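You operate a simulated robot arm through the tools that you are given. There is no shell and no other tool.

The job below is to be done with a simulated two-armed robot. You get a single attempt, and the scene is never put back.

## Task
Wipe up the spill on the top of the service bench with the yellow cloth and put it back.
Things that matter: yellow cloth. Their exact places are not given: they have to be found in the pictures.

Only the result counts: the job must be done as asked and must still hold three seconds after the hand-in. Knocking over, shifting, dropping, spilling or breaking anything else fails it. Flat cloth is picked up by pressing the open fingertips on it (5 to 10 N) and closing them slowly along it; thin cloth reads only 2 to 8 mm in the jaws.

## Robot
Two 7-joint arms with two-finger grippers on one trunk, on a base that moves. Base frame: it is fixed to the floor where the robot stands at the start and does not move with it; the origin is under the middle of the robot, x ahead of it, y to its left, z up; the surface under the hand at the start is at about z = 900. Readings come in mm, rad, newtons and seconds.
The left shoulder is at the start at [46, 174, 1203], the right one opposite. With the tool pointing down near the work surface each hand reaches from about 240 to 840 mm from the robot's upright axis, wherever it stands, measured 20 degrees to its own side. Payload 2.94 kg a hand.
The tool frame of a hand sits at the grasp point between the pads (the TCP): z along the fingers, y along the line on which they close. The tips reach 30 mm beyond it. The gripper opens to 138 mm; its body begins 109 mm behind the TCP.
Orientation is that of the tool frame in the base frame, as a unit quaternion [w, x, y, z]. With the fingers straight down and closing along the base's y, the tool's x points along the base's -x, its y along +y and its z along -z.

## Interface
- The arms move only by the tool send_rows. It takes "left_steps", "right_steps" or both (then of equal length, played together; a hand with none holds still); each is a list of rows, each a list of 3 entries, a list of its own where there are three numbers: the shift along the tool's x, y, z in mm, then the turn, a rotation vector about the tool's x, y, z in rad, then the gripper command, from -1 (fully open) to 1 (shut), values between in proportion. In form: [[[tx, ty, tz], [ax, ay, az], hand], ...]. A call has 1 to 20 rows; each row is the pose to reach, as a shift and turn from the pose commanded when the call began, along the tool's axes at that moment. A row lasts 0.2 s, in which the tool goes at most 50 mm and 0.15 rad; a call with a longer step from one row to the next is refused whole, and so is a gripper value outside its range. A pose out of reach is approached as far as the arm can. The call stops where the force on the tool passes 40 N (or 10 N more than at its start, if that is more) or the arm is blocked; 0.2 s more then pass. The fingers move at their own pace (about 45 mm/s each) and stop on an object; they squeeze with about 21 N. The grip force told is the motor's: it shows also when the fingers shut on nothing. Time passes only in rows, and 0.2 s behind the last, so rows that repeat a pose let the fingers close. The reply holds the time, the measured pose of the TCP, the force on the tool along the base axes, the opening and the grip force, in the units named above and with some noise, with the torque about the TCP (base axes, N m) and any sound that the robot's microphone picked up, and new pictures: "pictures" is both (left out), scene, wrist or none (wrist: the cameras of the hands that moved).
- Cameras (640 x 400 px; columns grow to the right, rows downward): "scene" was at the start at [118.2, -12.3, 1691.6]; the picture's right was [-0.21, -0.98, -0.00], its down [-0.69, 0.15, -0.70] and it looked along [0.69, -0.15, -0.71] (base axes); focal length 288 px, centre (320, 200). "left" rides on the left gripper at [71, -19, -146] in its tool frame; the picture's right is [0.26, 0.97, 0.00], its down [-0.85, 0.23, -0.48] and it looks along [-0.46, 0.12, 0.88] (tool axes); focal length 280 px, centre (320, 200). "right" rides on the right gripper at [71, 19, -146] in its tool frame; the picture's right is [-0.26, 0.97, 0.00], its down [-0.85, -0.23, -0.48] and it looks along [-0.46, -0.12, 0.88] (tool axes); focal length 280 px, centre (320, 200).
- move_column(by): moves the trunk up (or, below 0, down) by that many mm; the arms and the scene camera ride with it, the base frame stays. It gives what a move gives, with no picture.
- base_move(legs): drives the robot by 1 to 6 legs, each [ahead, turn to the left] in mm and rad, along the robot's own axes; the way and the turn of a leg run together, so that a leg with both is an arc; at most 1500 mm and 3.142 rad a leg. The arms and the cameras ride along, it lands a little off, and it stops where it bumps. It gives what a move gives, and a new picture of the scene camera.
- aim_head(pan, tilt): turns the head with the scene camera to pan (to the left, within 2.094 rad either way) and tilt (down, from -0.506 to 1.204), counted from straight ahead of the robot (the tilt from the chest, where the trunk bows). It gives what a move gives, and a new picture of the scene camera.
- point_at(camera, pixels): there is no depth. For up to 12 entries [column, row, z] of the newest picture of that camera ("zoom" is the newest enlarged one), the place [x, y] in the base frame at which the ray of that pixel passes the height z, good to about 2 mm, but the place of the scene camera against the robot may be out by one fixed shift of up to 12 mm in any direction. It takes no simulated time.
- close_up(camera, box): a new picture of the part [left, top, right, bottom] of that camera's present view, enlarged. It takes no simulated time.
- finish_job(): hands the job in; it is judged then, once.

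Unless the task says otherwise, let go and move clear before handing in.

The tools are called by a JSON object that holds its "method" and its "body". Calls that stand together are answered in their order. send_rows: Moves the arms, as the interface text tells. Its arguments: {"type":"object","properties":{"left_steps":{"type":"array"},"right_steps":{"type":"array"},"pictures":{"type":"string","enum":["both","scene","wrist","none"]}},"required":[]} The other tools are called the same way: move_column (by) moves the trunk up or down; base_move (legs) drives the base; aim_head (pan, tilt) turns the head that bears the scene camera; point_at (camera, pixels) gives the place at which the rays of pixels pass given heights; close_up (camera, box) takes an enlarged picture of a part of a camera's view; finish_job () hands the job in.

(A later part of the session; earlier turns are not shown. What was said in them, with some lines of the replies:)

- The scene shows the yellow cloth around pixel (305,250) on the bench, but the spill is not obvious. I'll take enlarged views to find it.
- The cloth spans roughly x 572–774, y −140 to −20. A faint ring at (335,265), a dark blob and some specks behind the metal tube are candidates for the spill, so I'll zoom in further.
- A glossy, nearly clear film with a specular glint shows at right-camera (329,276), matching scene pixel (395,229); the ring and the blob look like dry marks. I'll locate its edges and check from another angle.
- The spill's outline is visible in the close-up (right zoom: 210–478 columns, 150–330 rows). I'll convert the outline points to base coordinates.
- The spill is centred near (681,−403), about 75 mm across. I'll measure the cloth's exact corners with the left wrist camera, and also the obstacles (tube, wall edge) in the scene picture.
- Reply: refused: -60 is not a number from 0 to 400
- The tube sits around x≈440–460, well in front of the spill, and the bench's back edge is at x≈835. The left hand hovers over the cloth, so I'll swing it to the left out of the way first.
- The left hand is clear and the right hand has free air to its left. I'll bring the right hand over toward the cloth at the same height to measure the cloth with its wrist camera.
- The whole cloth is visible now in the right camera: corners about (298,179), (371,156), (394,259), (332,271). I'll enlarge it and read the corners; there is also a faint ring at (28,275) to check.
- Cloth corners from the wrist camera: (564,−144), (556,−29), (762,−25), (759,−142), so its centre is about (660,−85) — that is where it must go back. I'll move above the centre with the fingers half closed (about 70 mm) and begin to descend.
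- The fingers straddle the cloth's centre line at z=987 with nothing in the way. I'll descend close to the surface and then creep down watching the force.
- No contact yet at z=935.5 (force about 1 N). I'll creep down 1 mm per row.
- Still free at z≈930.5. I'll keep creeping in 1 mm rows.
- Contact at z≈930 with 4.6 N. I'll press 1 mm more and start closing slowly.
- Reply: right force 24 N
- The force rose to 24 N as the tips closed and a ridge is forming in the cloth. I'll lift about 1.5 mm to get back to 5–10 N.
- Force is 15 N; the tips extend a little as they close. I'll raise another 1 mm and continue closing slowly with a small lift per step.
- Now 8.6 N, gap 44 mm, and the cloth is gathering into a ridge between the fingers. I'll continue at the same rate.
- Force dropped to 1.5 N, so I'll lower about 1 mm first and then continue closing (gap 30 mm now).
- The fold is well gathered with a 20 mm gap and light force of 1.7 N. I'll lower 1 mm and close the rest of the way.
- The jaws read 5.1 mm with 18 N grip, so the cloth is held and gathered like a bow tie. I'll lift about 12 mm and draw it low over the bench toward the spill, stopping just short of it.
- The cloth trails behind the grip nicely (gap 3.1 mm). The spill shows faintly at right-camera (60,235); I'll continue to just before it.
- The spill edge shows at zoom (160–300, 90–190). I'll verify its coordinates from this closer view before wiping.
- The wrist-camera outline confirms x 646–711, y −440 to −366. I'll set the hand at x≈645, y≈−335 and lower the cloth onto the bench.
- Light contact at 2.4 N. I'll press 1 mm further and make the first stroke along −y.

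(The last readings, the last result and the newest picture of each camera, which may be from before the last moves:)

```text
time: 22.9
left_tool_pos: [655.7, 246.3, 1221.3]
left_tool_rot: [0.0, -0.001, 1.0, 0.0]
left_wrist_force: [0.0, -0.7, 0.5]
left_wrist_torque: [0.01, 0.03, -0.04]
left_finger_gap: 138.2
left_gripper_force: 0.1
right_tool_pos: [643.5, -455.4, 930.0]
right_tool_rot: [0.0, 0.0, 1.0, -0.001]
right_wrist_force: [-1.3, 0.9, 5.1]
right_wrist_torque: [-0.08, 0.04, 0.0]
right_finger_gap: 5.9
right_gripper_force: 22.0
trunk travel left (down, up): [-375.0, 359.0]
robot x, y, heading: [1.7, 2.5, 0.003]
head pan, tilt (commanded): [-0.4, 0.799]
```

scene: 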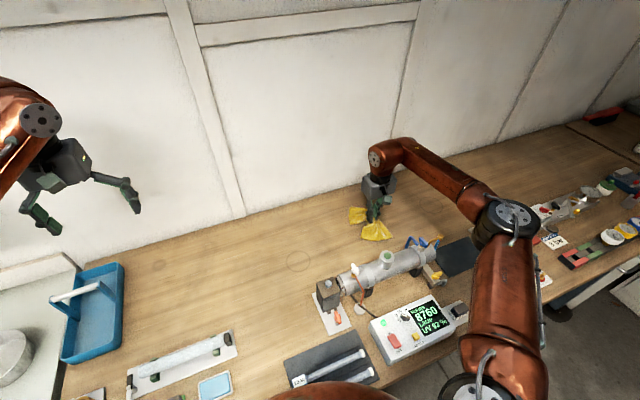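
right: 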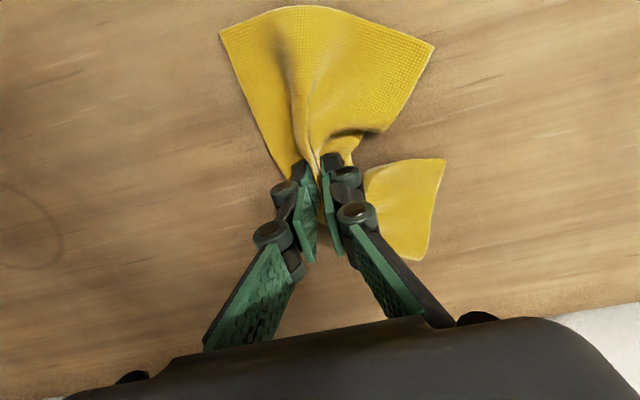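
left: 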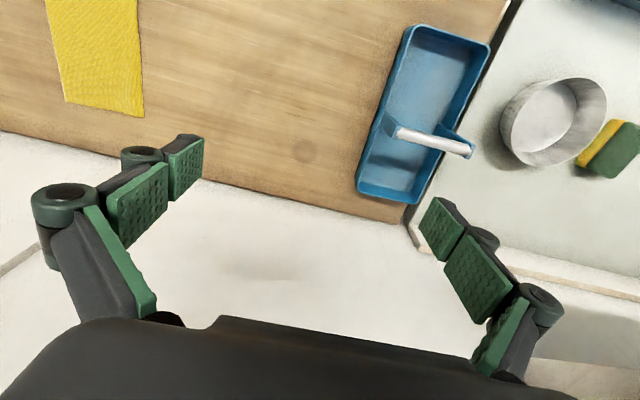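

The first stroke went smoothly at about 5 N. I'll continue with three more strokes stepping 13 mm in +x, pressing slightly harder.

{"method": "send_rows", "body": {"right_steps": [[[-13, 0, 0.5], [0, 0, 0], 1.0], [[-13, 18, 0.5], [0, 0, 0], 1.0], [[-13, 36, 0.5], [0, 0, 0], 1.0], [[-13, 54, 0.5], [0, 0, 0], 1.0], [[-13, 72, 0.5], [0, 0, 0], 1.0], [[-13, 90, 0.5], [0, 0, 0], 1.0], [[-13, 110, 0.5], [0, 0, 0], 1.0], [[-26, 110, 0.5], [0, 0, 0], 1.0], [[-26, 90, 0.5], [0, 0, 0], 1.0], [[-26, 72, 0.5], [0, 0, 0], 1.0], [[-26, 54, 0.5], [0, 0, 0], 1.0], [[-26, 36, 0.5], [0, 0, 0], 1.0], [[-26, 18, 0.5], [0, 0, 0], 1.0], [[-26, 0, 0.5], [0, 0, 0], 1.0], [[-39, 0, 0.5], [0, 0, 0], 1.0], [[-39, 22, 0.5], [0, 0, 0], 1.0], [[-39, 44, 0.5], [0, 0, 0], 1.0], [[-39, 66, 0.5], [0, 0, 0], 1.0], [[-39, 88, 0.5], [0, 0, 0], 1.0], [[-39, 110, 0.5], [0, 0, 0], 1.0]], "pictures": "both"}}

```text
time: 27.1
left_tool_pos: [655.8, 246.8, 1221.3]
left_tool_rot: [0.001, -0.001, 1.0, 0.001]
left_wrist_force: [0.6, -0.5, 0.1]
left_wrist_torque: [-0.02, 0.02, -0.01]
left_finger_gap: 138.1
left_gripper_force: 0.0
right_tool_pos: [686.0, -343.0, 929.5]
right_tool_rot: [0.001, 0.0, 1.0, 0.001]
right_wrist_force: [-0.2, 0.0, 3.8]
right_wrist_torque: [-0.02, -0.03, 0.01]
right_finger_gap: 4.7
right_gripper_force: 17.7
right hand out of reach, approached as far as the arm can: row 1, 13, 14, 15, 16
trunk travel left (down, up): [-375.0, 359.0]
robot x, y, heading: [-0.3, 1.4, -0.005]
head pan, tilt (commanded): [-0.4, 0.799]
```

scene: 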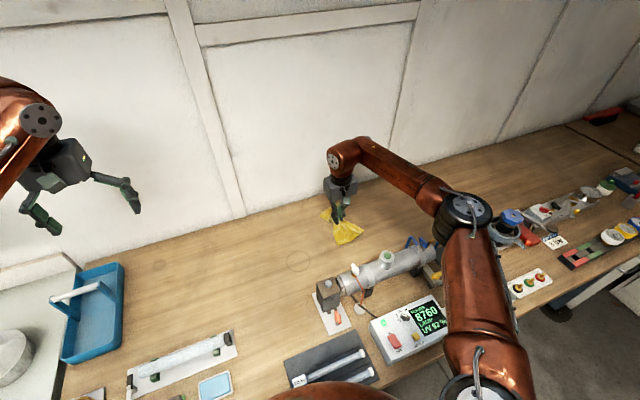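
right: 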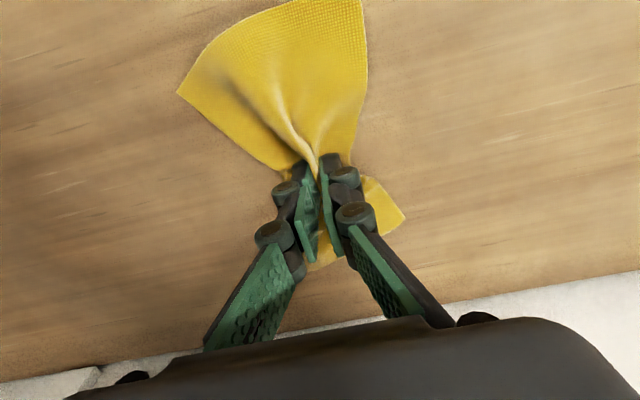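

Rows near (671–684, −450) were slightly beyond reach, though the strokes still covered most of it. I'll look closely at the spill area to see what is left.

{"method": "close_up", "body": {"camera": "right", "box": [80, 110, 304, 250]}}

{"method": "close_up", "body": {"camera": "scene", "box": [325, 195, 405, 245]}}

```text
2.86 times, centred on (192, 180) of right
```

zoom: 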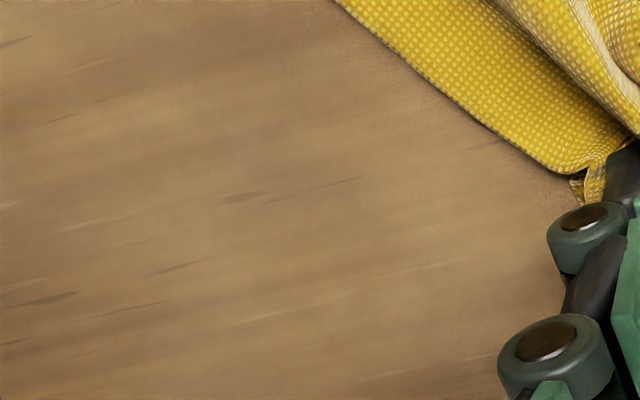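

```text
8.00 times, centred on (365, 220) of scene
```

zoom: 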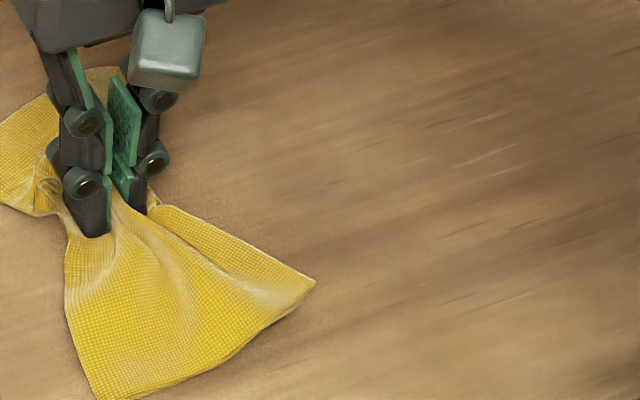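

The spill's expected area in this view is around right-camera pixel (234,184), and no outline shows there now. I'll zoom in more on exactly that area to be sure.

{"method": "close_up", "body": {"camera": "right", "box": [150, 140, 278, 220]}}

{"method": "close_up", "body": {"camera": "scene", "box": [340, 205, 388, 235]}}

```text
5.00 times, centred on (214, 180) of right
```

zoom: 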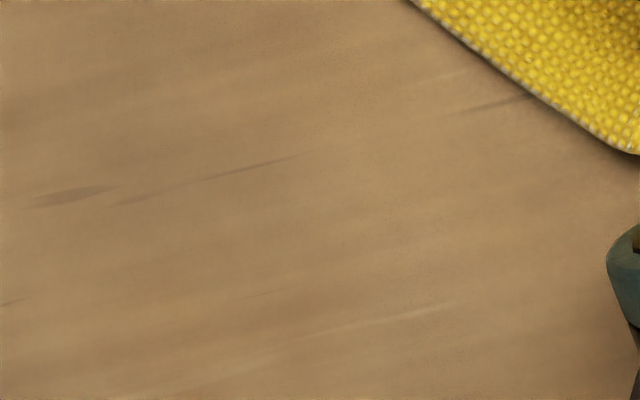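

```text
13.33 times, centred on (364, 220) of scene
```

zoom: 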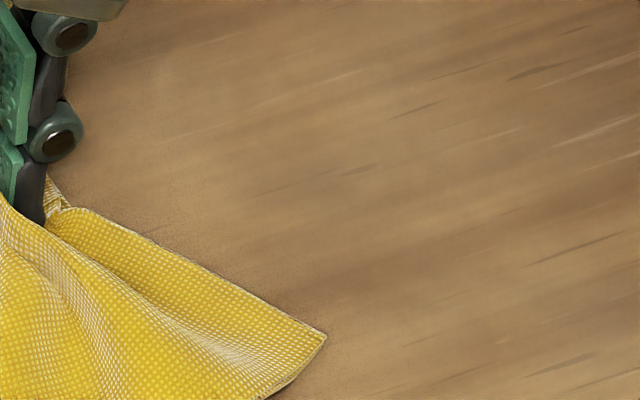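

The visible area looks clean. For safety I'll do one more pass sweeping the back edge of where the spill was (as far as reach allows) and the middle.

{"method": "send_rows", "body": {"right_steps": [[[-13, 0, 0.5], [0, 0, 0], 1.0], [[-13, -20, 0.5], [0, 0, 0], 1.0], [[-12, -38, 0.5], [0, 0, 0], 1.0], [[-5, -46, 0.5], [0, 0, 0], 1.0], [[0, -60, 0.5], [0, 0, 0], 1.0], [[10, -75, 0.5], [0, 0, 0], 1.0], [[22, -90, 0.5], [0, 0, 0], 1.0], [[34, -98, 0.5], [0, 0, 0], 1.0], [[34, -75, 0.5], [0, 0, 0], 1.0], [[20, -65, 0.5], [0, 0, 0], 1.0], [[5, -54, 0.5], [0, 0, 0], 1.0], [[-8, -40, 0.5], [0, 0, 0], 1.0], [[-18, -20, 0.5], [0, 0, 0], 1.0], [[-20, 0, 0.5], [0, 0, 0], 1.0], [[-5, 0, 0.5], [0, 0, 0], 1.0], [[8, -15, 0.5], [0, 0, 0], 1.0], [[20, -30, 0.5], [0, 0, 0], 1.0], [[30, -10, 0.5], [0, 0, 0], 1.0], [[20, 10, 0.5], [0, 0, 0], 1.0]], "pictures": "both"}}

```text
time: 31.1
left_tool_pos: [656.4, 246.6, 1220.5]
left_tool_rot: [0.0, 0.0, 1.0, -0.001]
left_wrist_force: [0.1, 0.2, 0.1]
left_wrist_torque: [-0.01, 0.05, 0.0]
left_finger_gap: 138.0
left_gripper_force: 0.1
right_tool_pos: [663.9, -336.1, 928.7]
right_tool_rot: [0.001, 0.0, 1.0, 0.0]
right_wrist_force: [-1.4, -2.5, 15.2]
right_wrist_torque: [-0.26, 0.11, -0.01]
right_finger_gap: 4.9
right_gripper_force: 19.7
trunk travel left (down, up): [-375.0, 359.0]
robot x, y, heading: [2.4, -0.1, 0.001]
head pan, tilt (commanded): [-0.4, 0.799]
```

scene: 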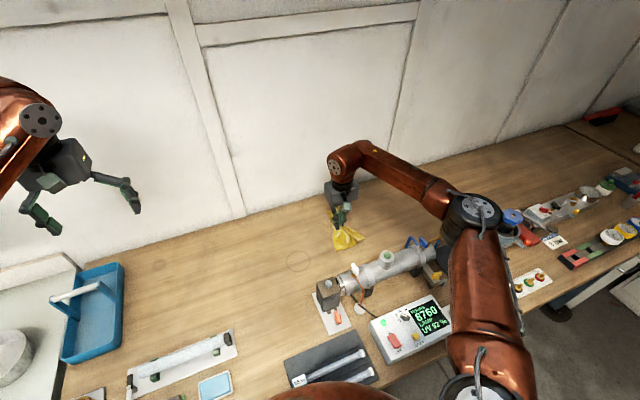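
right: 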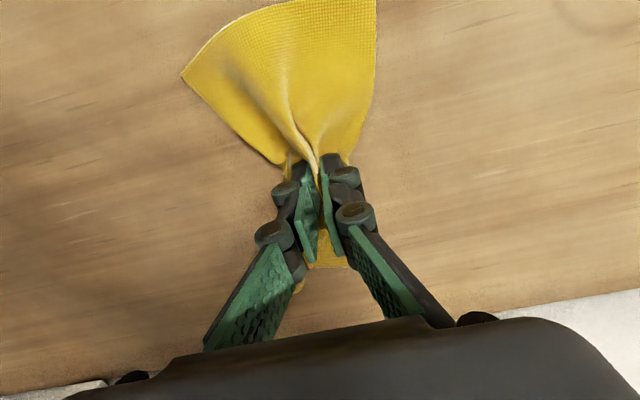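

The cloth is still held (4.9 mm). I'll lift about 12 mm, move toward +y, and then inspect the whole wiped area from the side.

{"method": "send_rows", "body": {"right_steps": [[[0, 0, -6], [0, 0, 0], 1.0], [[0, 0, -12], [0, 0, 0], 1.0], [[0, 20, -12], [0, 0, 0], 1.0], [[0, 45, -12], [0, 0, 0], 1.0], [[0, 70, -12], [0, 0, 0], 1.0], [[0, 90, -12], [0, 0, 0], 1.0]], "pictures": "both"}}

{"method": "close_up", "body": {"camera": "right", "box": [40, 130, 296, 290]}}

{"method": "close_up", "body": {"camera": "scene", "box": [320, 195, 400, 245]}}

```text
time: 32.5
left_tool_pos: [656.1, 246.9, 1220.2]
left_tool_rot: [-0.001, -0.001, 1.0, -0.001]
left_wrist_force: [0.3, 0.8, 0.2]
left_wrist_torque: [-0.04, 0.0, 0.01]
left_finger_gap: 138.2
left_gripper_force: 0.0
right_tool_pos: [664.9, -246.5, 941.1]
right_tool_rot: [0.0, -0.002, 1.0, -0.001]
right_wrist_force: [0.8, 0.3, -2.5]
right_wrist_torque: [-0.01, 0.03, 0.04]
right_finger_gap: 5.8
right_gripper_force: 25.4
trunk travel left (down, up): [-375.0, 359.0]
robot x, y, heading: [-0.4, -0.0, 0.0]
head pan, tilt (commanded): [-0.4, 0.799]
```

scene: 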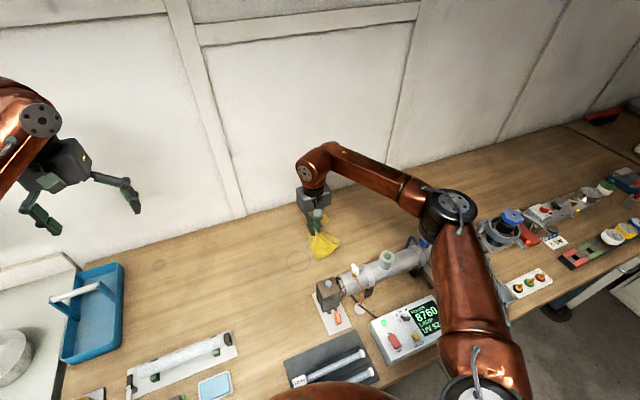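
right: 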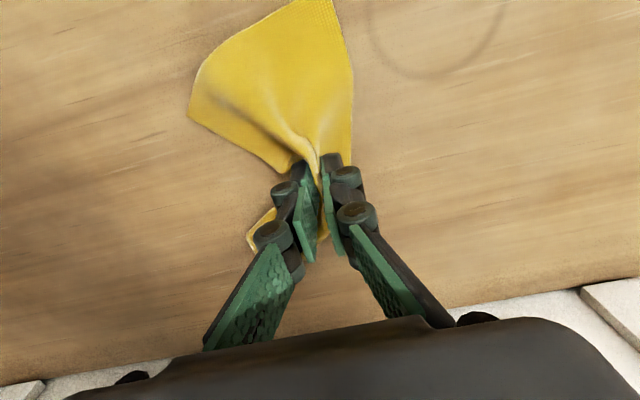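

```text
2.50 times, centred on (168, 210) of right
```

zoom: 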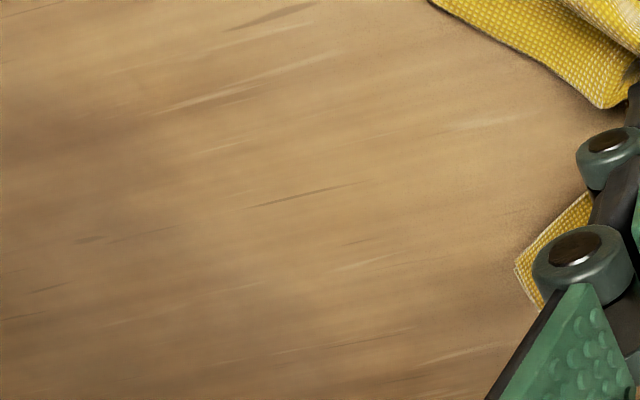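

```text
8.00 times, centred on (360, 220) of scene
```

zoom: 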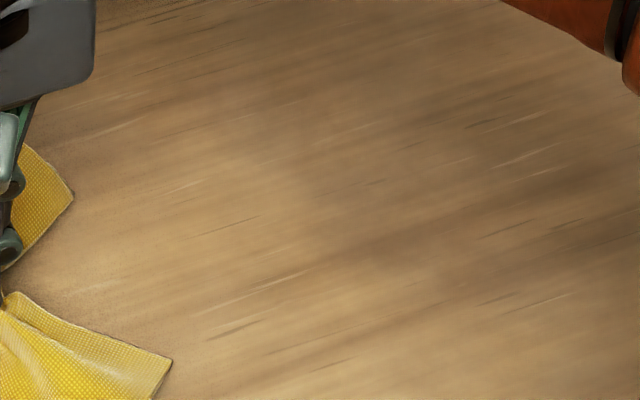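

The wiped area is clean in both views. Now I'll draw the cloth back toward its home, overshooting to y≈−55 so the trailing ends can be straightened when I come back to y=−85.

{"method": "send_rows", "body": {"right_steps": [[[0, 25, 0], [0, 0, 0], 1.0], [[1, 50, 0], [0, 0, 0], 1.0], [[2, 75, 0], [0, 0, 0], 1.0], [[3, 100, 0], [0, 0, 0], 1.0], [[4, 125, 0], [0, 0, 0], 1.0], [[5, 150, 0], [0, 0, 0], 1.0], [[5, 175, 0], [0, 0, 0], 1.0], [[5, 192, 0], [0, 0, 0], 1.0], [[5, 192, 0], [0, 0, 0], 1.0]], "pictures": "both"}}

{"method": "close_up", "body": {"camera": "scene", "box": [210, 195, 338, 275]}}

```text
time: 34.5
left_tool_pos: [656.1, 246.5, 1220.2]
left_tool_rot: [-0.001, -0.001, 1.0, 0.0]
left_wrist_force: [-0.3, -0.1, 0.3]
left_wrist_torque: [-0.04, -0.02, -0.02]
left_finger_gap: 137.9
left_gripper_force: 0.0
right_tool_pos: [659.9, -53.9, 940.6]
right_tool_rot: [0.0, 0.0, 1.0, 0.0]
right_wrist_force: [-0.2, -0.4, 0.4]
right_wrist_torque: [-0.01, 0.03, -0.01]
right_finger_gap: 2.9
right_gripper_force: 17.0
trunk travel left (down, up): [-375.0, 359.0]
robot x, y, heading: [0.1, 2.6, -0.001]
head pan, tilt (commanded): [-0.4, 0.799]
```

scene: 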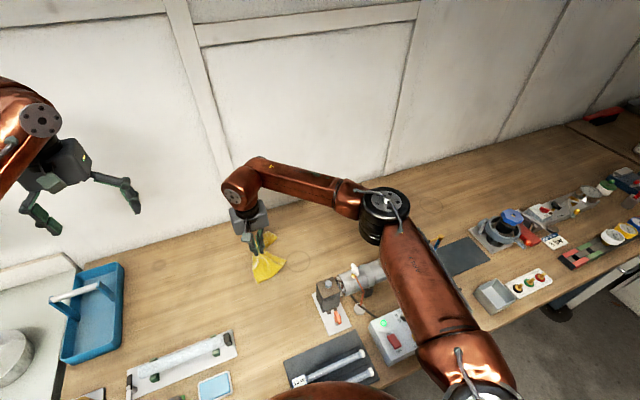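
right: 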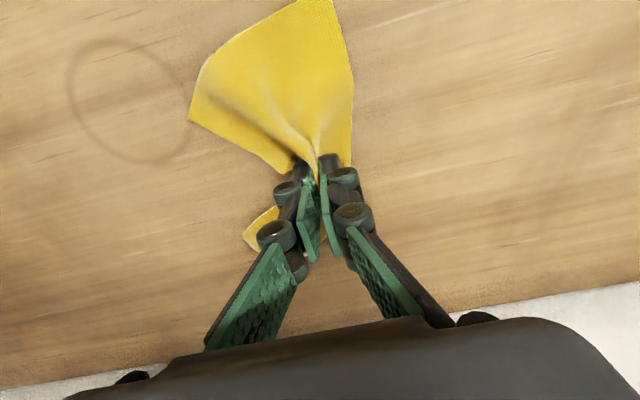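

```text
5.00 times, centred on (274, 235) of scene
```

zoom: 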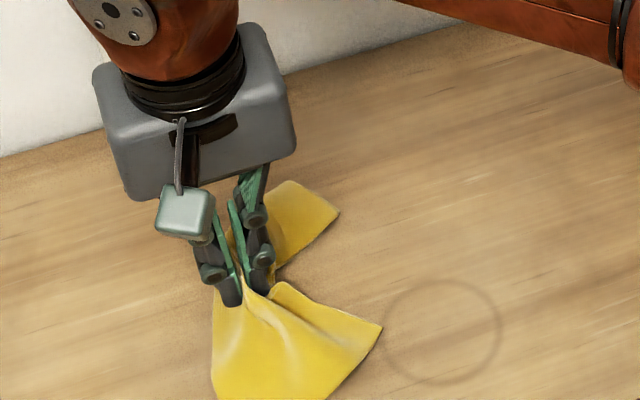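

The two ends trail toward −y as expected. I'll come back 31 mm in −y to y=−85 so the centre sits back between the ends, then look.

{"method": "send_rows", "body": {"right_steps": [[[0, -10, 0], [0, 0, 0], 1.0], [[0, -20, 3], [0, 0, 0], 1.0], [[0, -31, 6], [0, 0, 0], 1.0], [[0, -31, 6], [0, 0, 0], 1.0]], "pictures": "both"}}

{"method": "close_up", "body": {"camera": "scene", "box": [210, 195, 338, 275]}}

```text
time: 35.5
left_tool_pos: [657.1, 248.0, 1220.0]
left_tool_rot: [-0.001, 0.0, 1.0, 0.0]
left_wrist_force: [-0.4, -0.2, 0.0]
left_wrist_torque: [0.01, -0.01, 0.0]
left_finger_gap: 138.1
left_gripper_force: 0.1
right_tool_pos: [660.2, -81.9, 935.3]
right_tool_rot: [0.0, -0.001, 1.0, -0.001]
right_wrist_force: [0.2, 0.1, 3.2]
right_wrist_torque: [0.07, 0.05, 0.02]
right_finger_gap: 3.0
right_gripper_force: 16.1
trunk travel left (down, up): [-375.0, 359.0]
robot x, y, heading: [-0.4, -0.4, -0.001]
head pan, tilt (commanded): [-0.4, 0.799]
```

scene: 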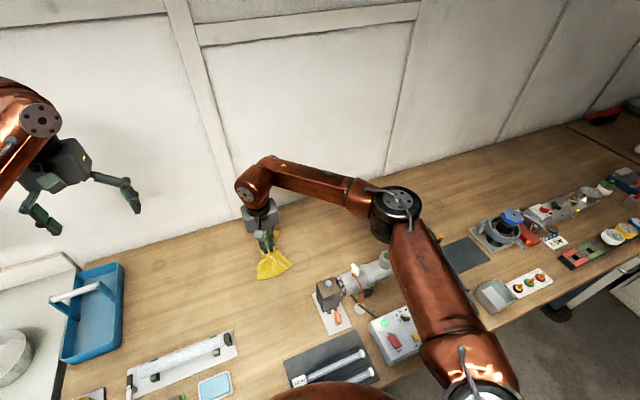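
right: 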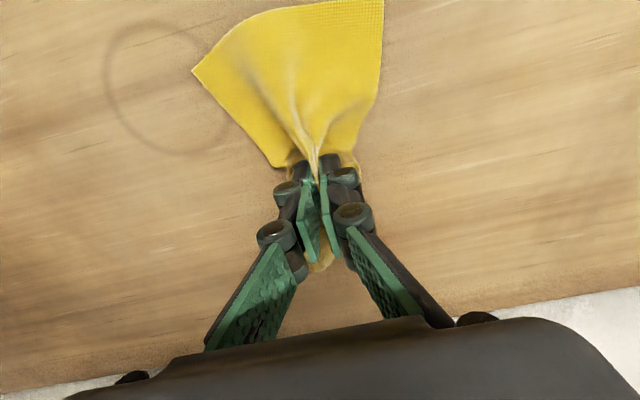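

```text
5.00 times, centred on (274, 235) of scene
```

zoom: 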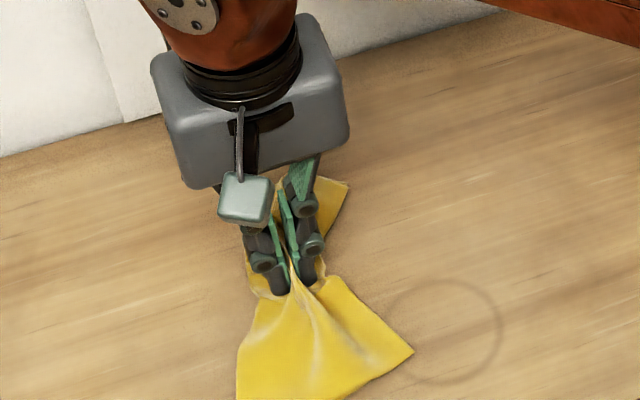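

The cloth's shape and place now closely match the pickup state (near corners around right-camera (192,70) and (383,0)). I'll lower to light contact with a small −y correction.

{"method": "send_rows", "body": {"right_steps": [[[0, -2, 2], [0, 0, 0], 1.0], [[0, -2, 4], [0, 0, 0], 1.0], [[0, -2, 5], [0, 0, 0], 1.0], [[0, -2, 5], [0, 0, 0], 1.0]], "pictures": "none"}}

```text
time: 36.5
left_tool_pos: [655.5, 246.1, 1220.7]
left_tool_rot: [0.0, -0.001, 1.0, 0.0]
left_wrist_force: [-0.3, 0.2, 0.5]
left_wrist_torque: [0.0, 0.05, -0.01]
left_finger_gap: 138.0
left_gripper_force: 0.1
right_tool_pos: [659.9, -87.1, 930.1]
right_tool_rot: [0.0, 0.0, 1.0, -0.001]
right_wrist_force: [0.6, -1.4, 5.5]
right_wrist_torque: [-0.15, 0.06, 0.03]
right_finger_gap: 5.4
right_gripper_force: 20.4
trunk travel left (down, up): [-375.0, 359.0]
robot x, y, heading: [-0.2, -1.1, -0.002]
head pan, tilt (commanded): [-0.4, 0.799]
```

Contact at 5.5 N at (660,−87). I'll open slowly with the tips pressing lightly so they spread the fold back out.

{"method": "send_rows", "body": {"right_steps": [[[0, 0, 0], [0, 0, 0], 0.9], [[0, 0, 0], [0, 0, 0], 0.82], [[0, 0, 0], [0, 0, 0], 0.75], [[0, 0, 0], [0, 0, 0], 0.68], [[0, 0, 0], [0, 0, 0], 0.62]], "pictures": "wrist"}}

```text
time: 37.7
left_tool_pos: [655.6, 246.6, 1221.4]
left_tool_rot: [0.001, -0.002, 1.0, 0.0]
left_wrist_force: [1.4, 1.0, -0.1]
left_wrist_torque: [0.04, 0.04, 0.02]
left_finger_gap: 138.2
left_gripper_force: 0.0
right_tool_pos: [659.7, -85.2, 930.0]
right_tool_rot: [0.0, 0.0, 1.0, 0.0]
right_wrist_force: [1.7, -1.1, 10.0]
right_wrist_torque: [0.0, 0.02, 0.01]
right_finger_gap: 26.9
right_gripper_force: 0.1
trunk travel left (down, up): [-375.0, 359.0]
robot x, y, heading: [-0.8, 2.7, -0.004]
head pan, tilt (commanded): [-0.4, 0.799]
```

right: 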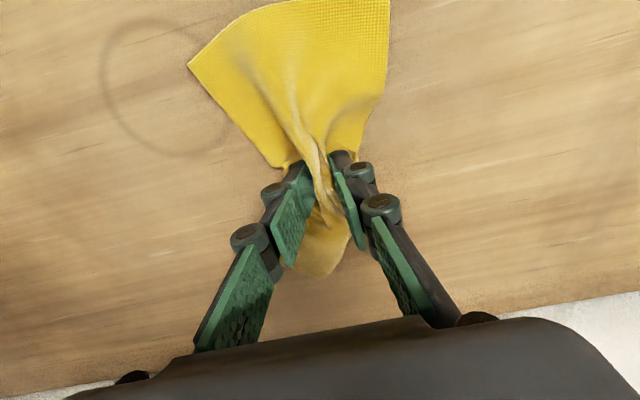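

The fold is opening and the force is 10 N. I'll keep opening to about 70 mm to flatten it outward.

{"method": "send_rows", "body": {"right_steps": [[[0, 0, 0], [0, 0, 0], 0.55], [[0, 0, 0], [0, 0, 0], 0.48], [[0, 0, 0], [0, 0, 0], 0.41], [[0, 0, 0], [0, 0, 0], 0.34], [[0, 0, 0], [0, 0, 0], 0.27]], "pictures": "wrist"}}

```text
time: 38.9
left_tool_pos: [656.7, 246.2, 1221.9]
left_tool_rot: [0.0, -0.001, 1.0, 0.0]
left_wrist_force: [0.0, 0.3, 0.0]
left_wrist_torque: [-0.01, -0.01, 0.02]
left_finger_gap: 138.0
left_gripper_force: 0.0
right_tool_pos: [658.5, -87.4, 930.0]
right_tool_rot: [0.001, 0.001, 1.0, 0.0]
right_wrist_force: [-0.8, -1.0, 9.3]
right_wrist_torque: [-0.11, 0.0, -0.03]
right_finger_gap: 50.0
right_gripper_force: 2.7
trunk travel left (down, up): [-375.0, 359.0]
robot x, y, heading: [2.8, 1.1, -0.007]
head pan, tilt (commanded): [-0.4, 0.799]
```

right: 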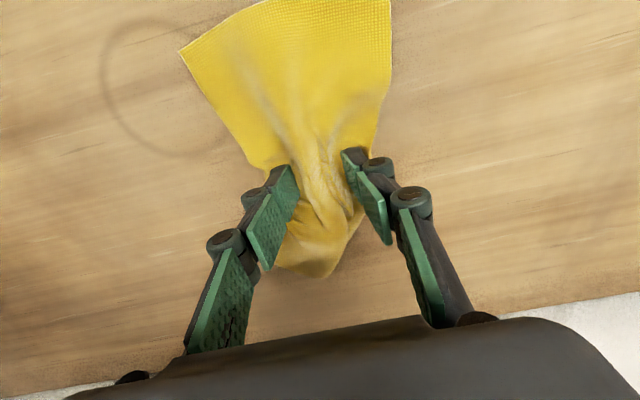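

The tips are dragging the cloth outward nicely (gap 50 mm). I'll continue opening to about 80 mm.

{"method": "send_rows", "body": {"right_steps": [[[0, 0, 0], [0, 0, 0], 0.2], [[0, 0, 0], [0, 0, 0], 0.13], [[0, 0, 0], [0, 0, 0], 0.06], [[0, 0, 0], [0, 0, 0], 0.0], [[0, 0, 0], [0, 0, 0], -0.07], [[0, 0, 0], [0, 0, 0], -0.14]], "pictures": "both"}}

```text
time: 40.3
left_tool_pos: [655.6, 246.4, 1219.6]
left_tool_rot: [0.0, -0.001, 1.0, 0.0]
left_wrist_force: [0.1, 0.1, 0.6]
left_wrist_torque: [-0.01, 0.01, 0.01]
left_finger_gap: 137.8
left_gripper_force: 0.0
right_tool_pos: [659.7, -86.8, 930.2]
right_tool_rot: [0.001, 0.0, 1.0, 0.0]
right_wrist_force: [-0.2, -1.5, 0.7]
right_wrist_torque: [0.0, -0.02, -0.01]
right_finger_gap: 78.5
right_gripper_force: 0.1
trunk travel left (down, up): [-375.0, 359.0]
robot x, y, heading: [-5.1, 1.2, 0.003]
head pan, tilt (commanded): [-0.4, 0.799]
```

scene: 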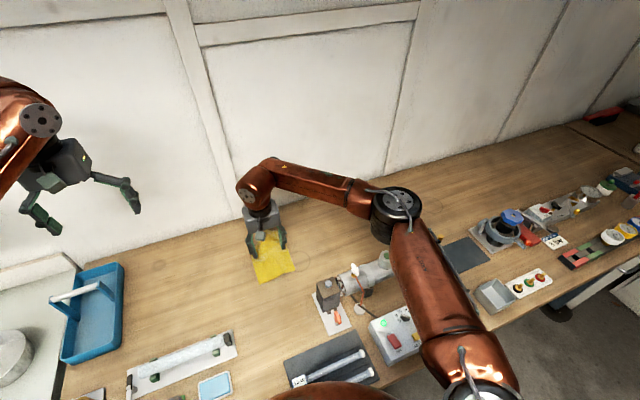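
right: 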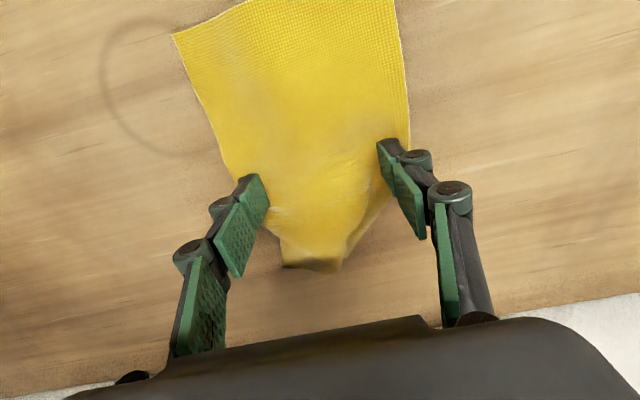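

The near half is flat again as before; the far end looks a bit folded. I'll lift straight up and back off to view the whole cloth.

{"method": "send_rows", "body": {"right_steps": [[[0, 0, -5], [0, 0, 0], -0.14], [[0, 0, -15], [0, 0, 0], -0.14], [[0, 0, -40], [0, 0, 0], -0.14], [[0, 0, -80], [0, 0, 0], -0.14], [[0, 0, -125], [0, 0, 0], -0.14], [[20, 0, -170], [0, 0, 0], -0.14], [[60, 0, -200], [0, 0, 0], -0.14], [[100, 0, -222], [0, 0, 0], -0.14], [[145, 0, -222], [0, 0, 0], -0.14], [[190, 0, -222], [0, 0, 0], -0.14], [[190, 0, -222], [0, 0, 0], -0.14]], "pictures": "both"}}

{"method": "close_up", "body": {"camera": "right", "box": [264, 140, 424, 290]}}

```text
time: 42.7
left_tool_pos: [658.5, 247.1, 1218.6]
left_tool_rot: [-0.001, -0.001, 1.0, 0.0]
left_wrist_force: [0.6, 0.1, 0.0]
left_wrist_torque: [-0.01, 0.0, -0.01]
left_finger_gap: 138.3
left_gripper_force: 0.1
right_tool_pos: [471.3, -86.1, 1150.7]
right_tool_rot: [0.0, 0.0, 1.0, 0.0]
right_wrist_force: [0.3, -0.9, -0.2]
right_wrist_torque: [0.0, 0.01, -0.04]
right_finger_gap: 78.5
right_gripper_force: 0.0
trunk travel left (down, up): [-375.0, 359.0]
robot x, y, heading: [-2.5, -0.6, -0.001]
head pan, tilt (commanded): [-0.4, 0.799]
```

scene: 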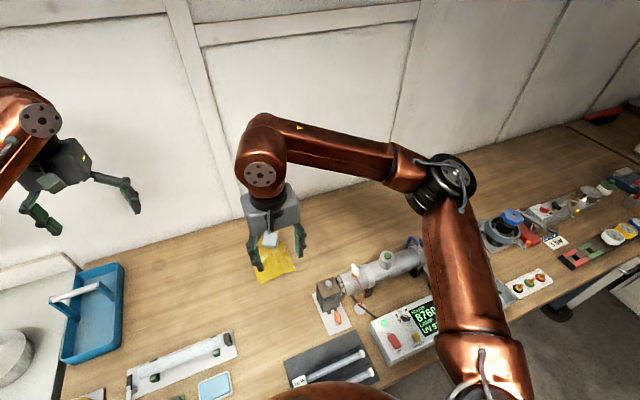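
right: 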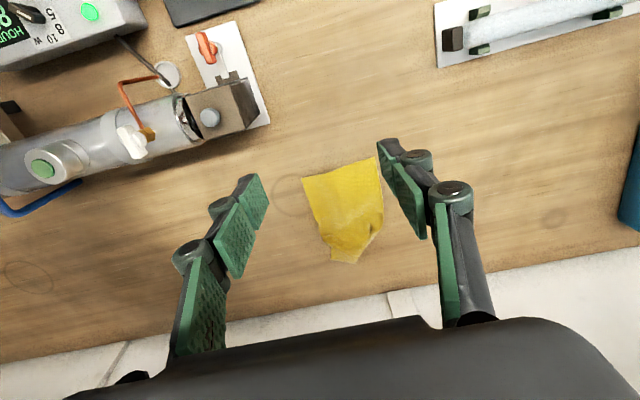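

```text
2.67 times, centred on (344, 215) of right
```

zoom: 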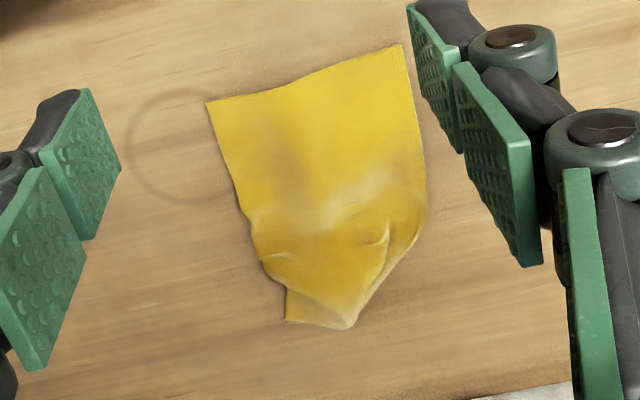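

The cloth lies at its old spot: near edge within about 5 mm of where it was, with only the far end a little creased. I'll move the right hand back to its starting place and check the spill area from the original viewpoint.

{"method": "send_rows", "body": {"right_steps": [[[14, -37, 0], [0, 0, 0], -0.5], [[28, -74, 0], [0, 0, 0], -1], [[42, -111, 0], [0, 0, 0], -1], [[56, -148, 0], [0, 0, 0], -1], [[70, -185, 0], [0, 0, 0], -1], [[84, -222, 0], [0, 0, 0], -1], [[94, -259, 0], [0, 0, 0], -1], [[94, -259, 0], [0, 0, 0], -1]], "pictures": "both"}}

{"method": "close_up", "body": {"camera": "right", "box": [220, 190, 420, 315]}}

{"method": "aim_head", "body": {"pan": -0.215, "tilt": 0.791}}

```text
time: 44.5
left_tool_pos: [656.7, 246.7, 1219.3]
left_tool_rot: [-0.001, 0.0, 1.0, 0.0]
left_wrist_force: [-0.2, -0.3, 0.2]
left_wrist_torque: [-0.01, 0.01, 0.02]
left_finger_gap: 137.8
left_gripper_force: 0.2
right_tool_pos: [377.7, -345.4, 1152.4]
right_tool_rot: [-0.001, -0.001, 1.0, -0.001]
right_wrist_force: [0.7, 0.9, 0.2]
right_wrist_torque: [-0.02, 0.05, 0.0]
right_finger_gap: 137.9
right_gripper_force: 0.1
trunk travel left (down, up): [-375.0, 359.0]
robot x, y, heading: [0.6, 0.2, -0.001]
head pan, tilt (commanded): [-0.4, 0.799]
```

scene: 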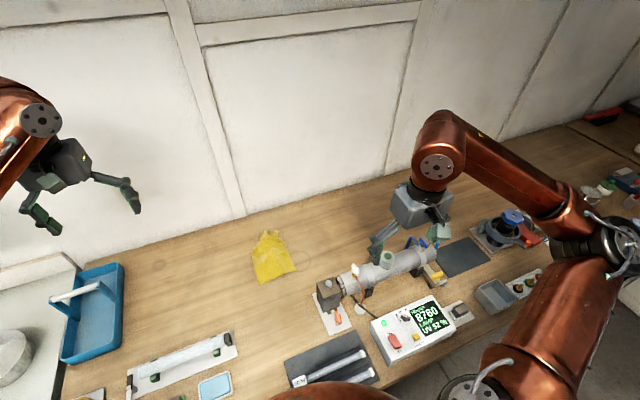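
right: 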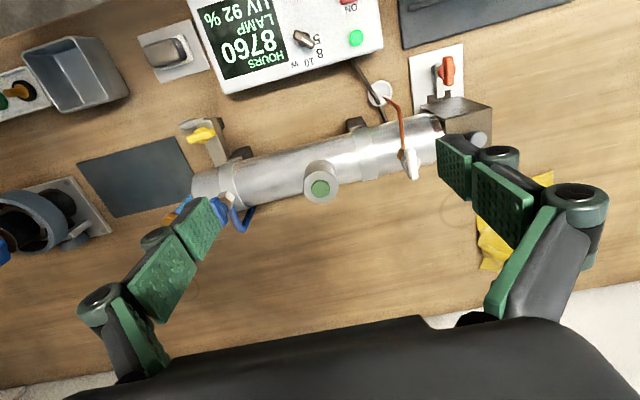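

```text
3.20 times, centred on (320, 252) of right
```

zoom: 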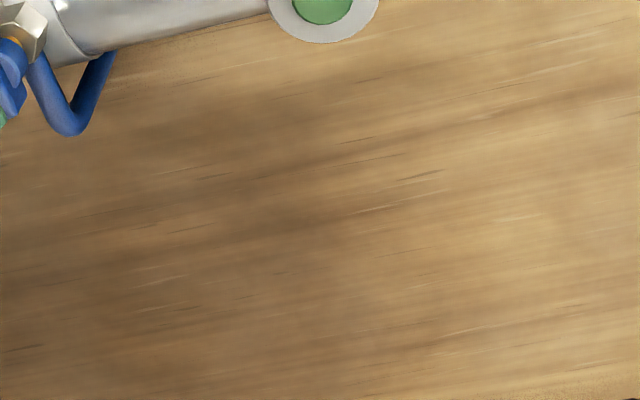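

```text
time: 45.2
left_tool_pos: [656.2, 247.5, 1220.5]
left_tool_rot: [0.0, -0.002, 1.0, -0.001]
left_wrist_force: [-0.3, -0.6, -0.2]
left_wrist_torque: [0.01, -0.03, -0.02]
left_finger_gap: 138.2
left_gripper_force: 0.0
right_tool_pos: [374.2, -346.3, 1150.9]
right_tool_rot: [-0.001, 0.0, 1.0, 0.0]
right_wrist_force: [0.6, 0.1, 0.6]
right_wrist_torque: [0.01, 0.0, 0.02]
right_finger_gap: 137.9
right_gripper_force: 0.0
trunk travel left (down, up): [-375.0, 359.0]
robot x, y, heading: [-0.9, -1.8, -0.0]
head pan, tilt (commanded): [-0.215, 0.791]
```

scene: 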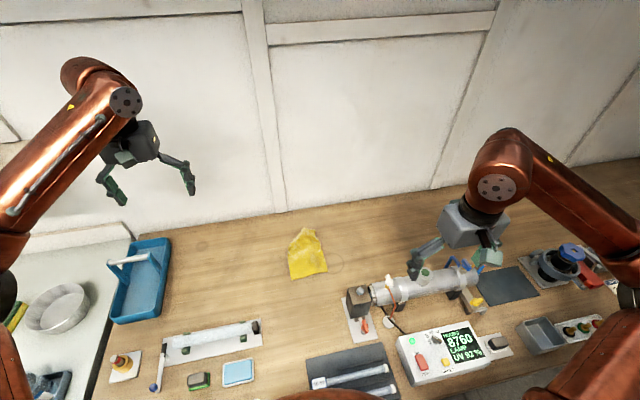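

From the identical viewpoint the glossy film and glint have vanished, so the spill is wiped. I'll compare the cloth's present outline with its original one in an enlarged scene view.

{"method": "close_up", "body": {"camera": "scene", "box": [240, 200, 368, 300]}}

{"method": "close_up", "body": {"camera": "scene", "box": [320, 190, 480, 290]}}

{"method": "point_at", "body": {"camera": "scene", "pixels": [[289, 238, 900], [302, 228, 900], [315, 233, 900], [320, 247, 900], [328, 271, 900], [290, 278, 900]]}}

```text
4.00 times, centred on (304, 250) of scene
```

zoom: 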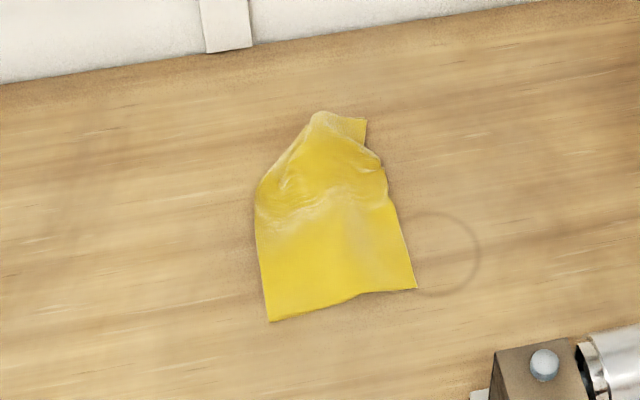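

```text
4.00 times, centred on (400, 240) of scene
```

zoom: 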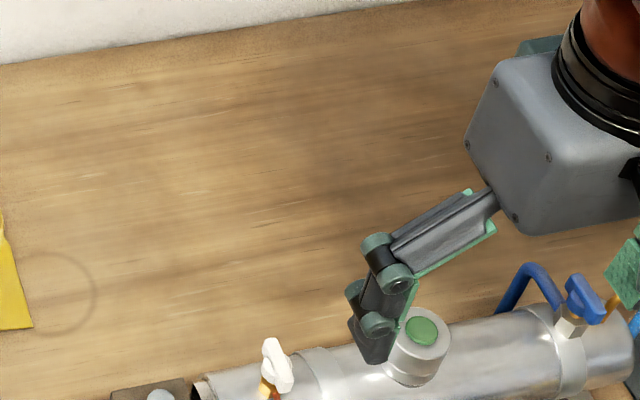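

```text
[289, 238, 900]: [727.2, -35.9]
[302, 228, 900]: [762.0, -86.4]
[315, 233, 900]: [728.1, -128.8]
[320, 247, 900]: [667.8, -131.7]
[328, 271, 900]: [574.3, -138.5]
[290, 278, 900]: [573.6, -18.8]
```

The bench is clean where the film was, and the cloth lies released at its original spot: x 574–762, y −19 to −139 against the original 572–774, −20 to −143. The far end is slightly creased. Nothing else has moved and both hands are clear, so I'm handing the job in.

{"method": "finish_job", "body": {}}

```text
The job is handed in.
```

I wiped up the spill, put the yellow cloth back where it was, and handed the job in. I haven't seen the judge's result.

- **Spill:** the clear film was about 75 mm across, near (680, −403). It no longer shows in either camera, including from the viewpoint that first showed it. The far edge was slightly beyond the hand's reach, so only the trailing cloth passed over it, but it looks clean too.
- **Other marks:** I took the faint rings and the dark blob on the bench for dry marks and didn't wipe them on purpose.
- **Cloth:** it lies released on its original spot. The near edge is within about 5 mm of where it was, but the far end is creased with one corner folded under, so it isn't as flat as at the start.
- **Everything else:** I saw nothing moved or knocked. Both hands are open and clear of the bench. The left hand stays about 210 mm left of where it began, because I moved it out of the way.
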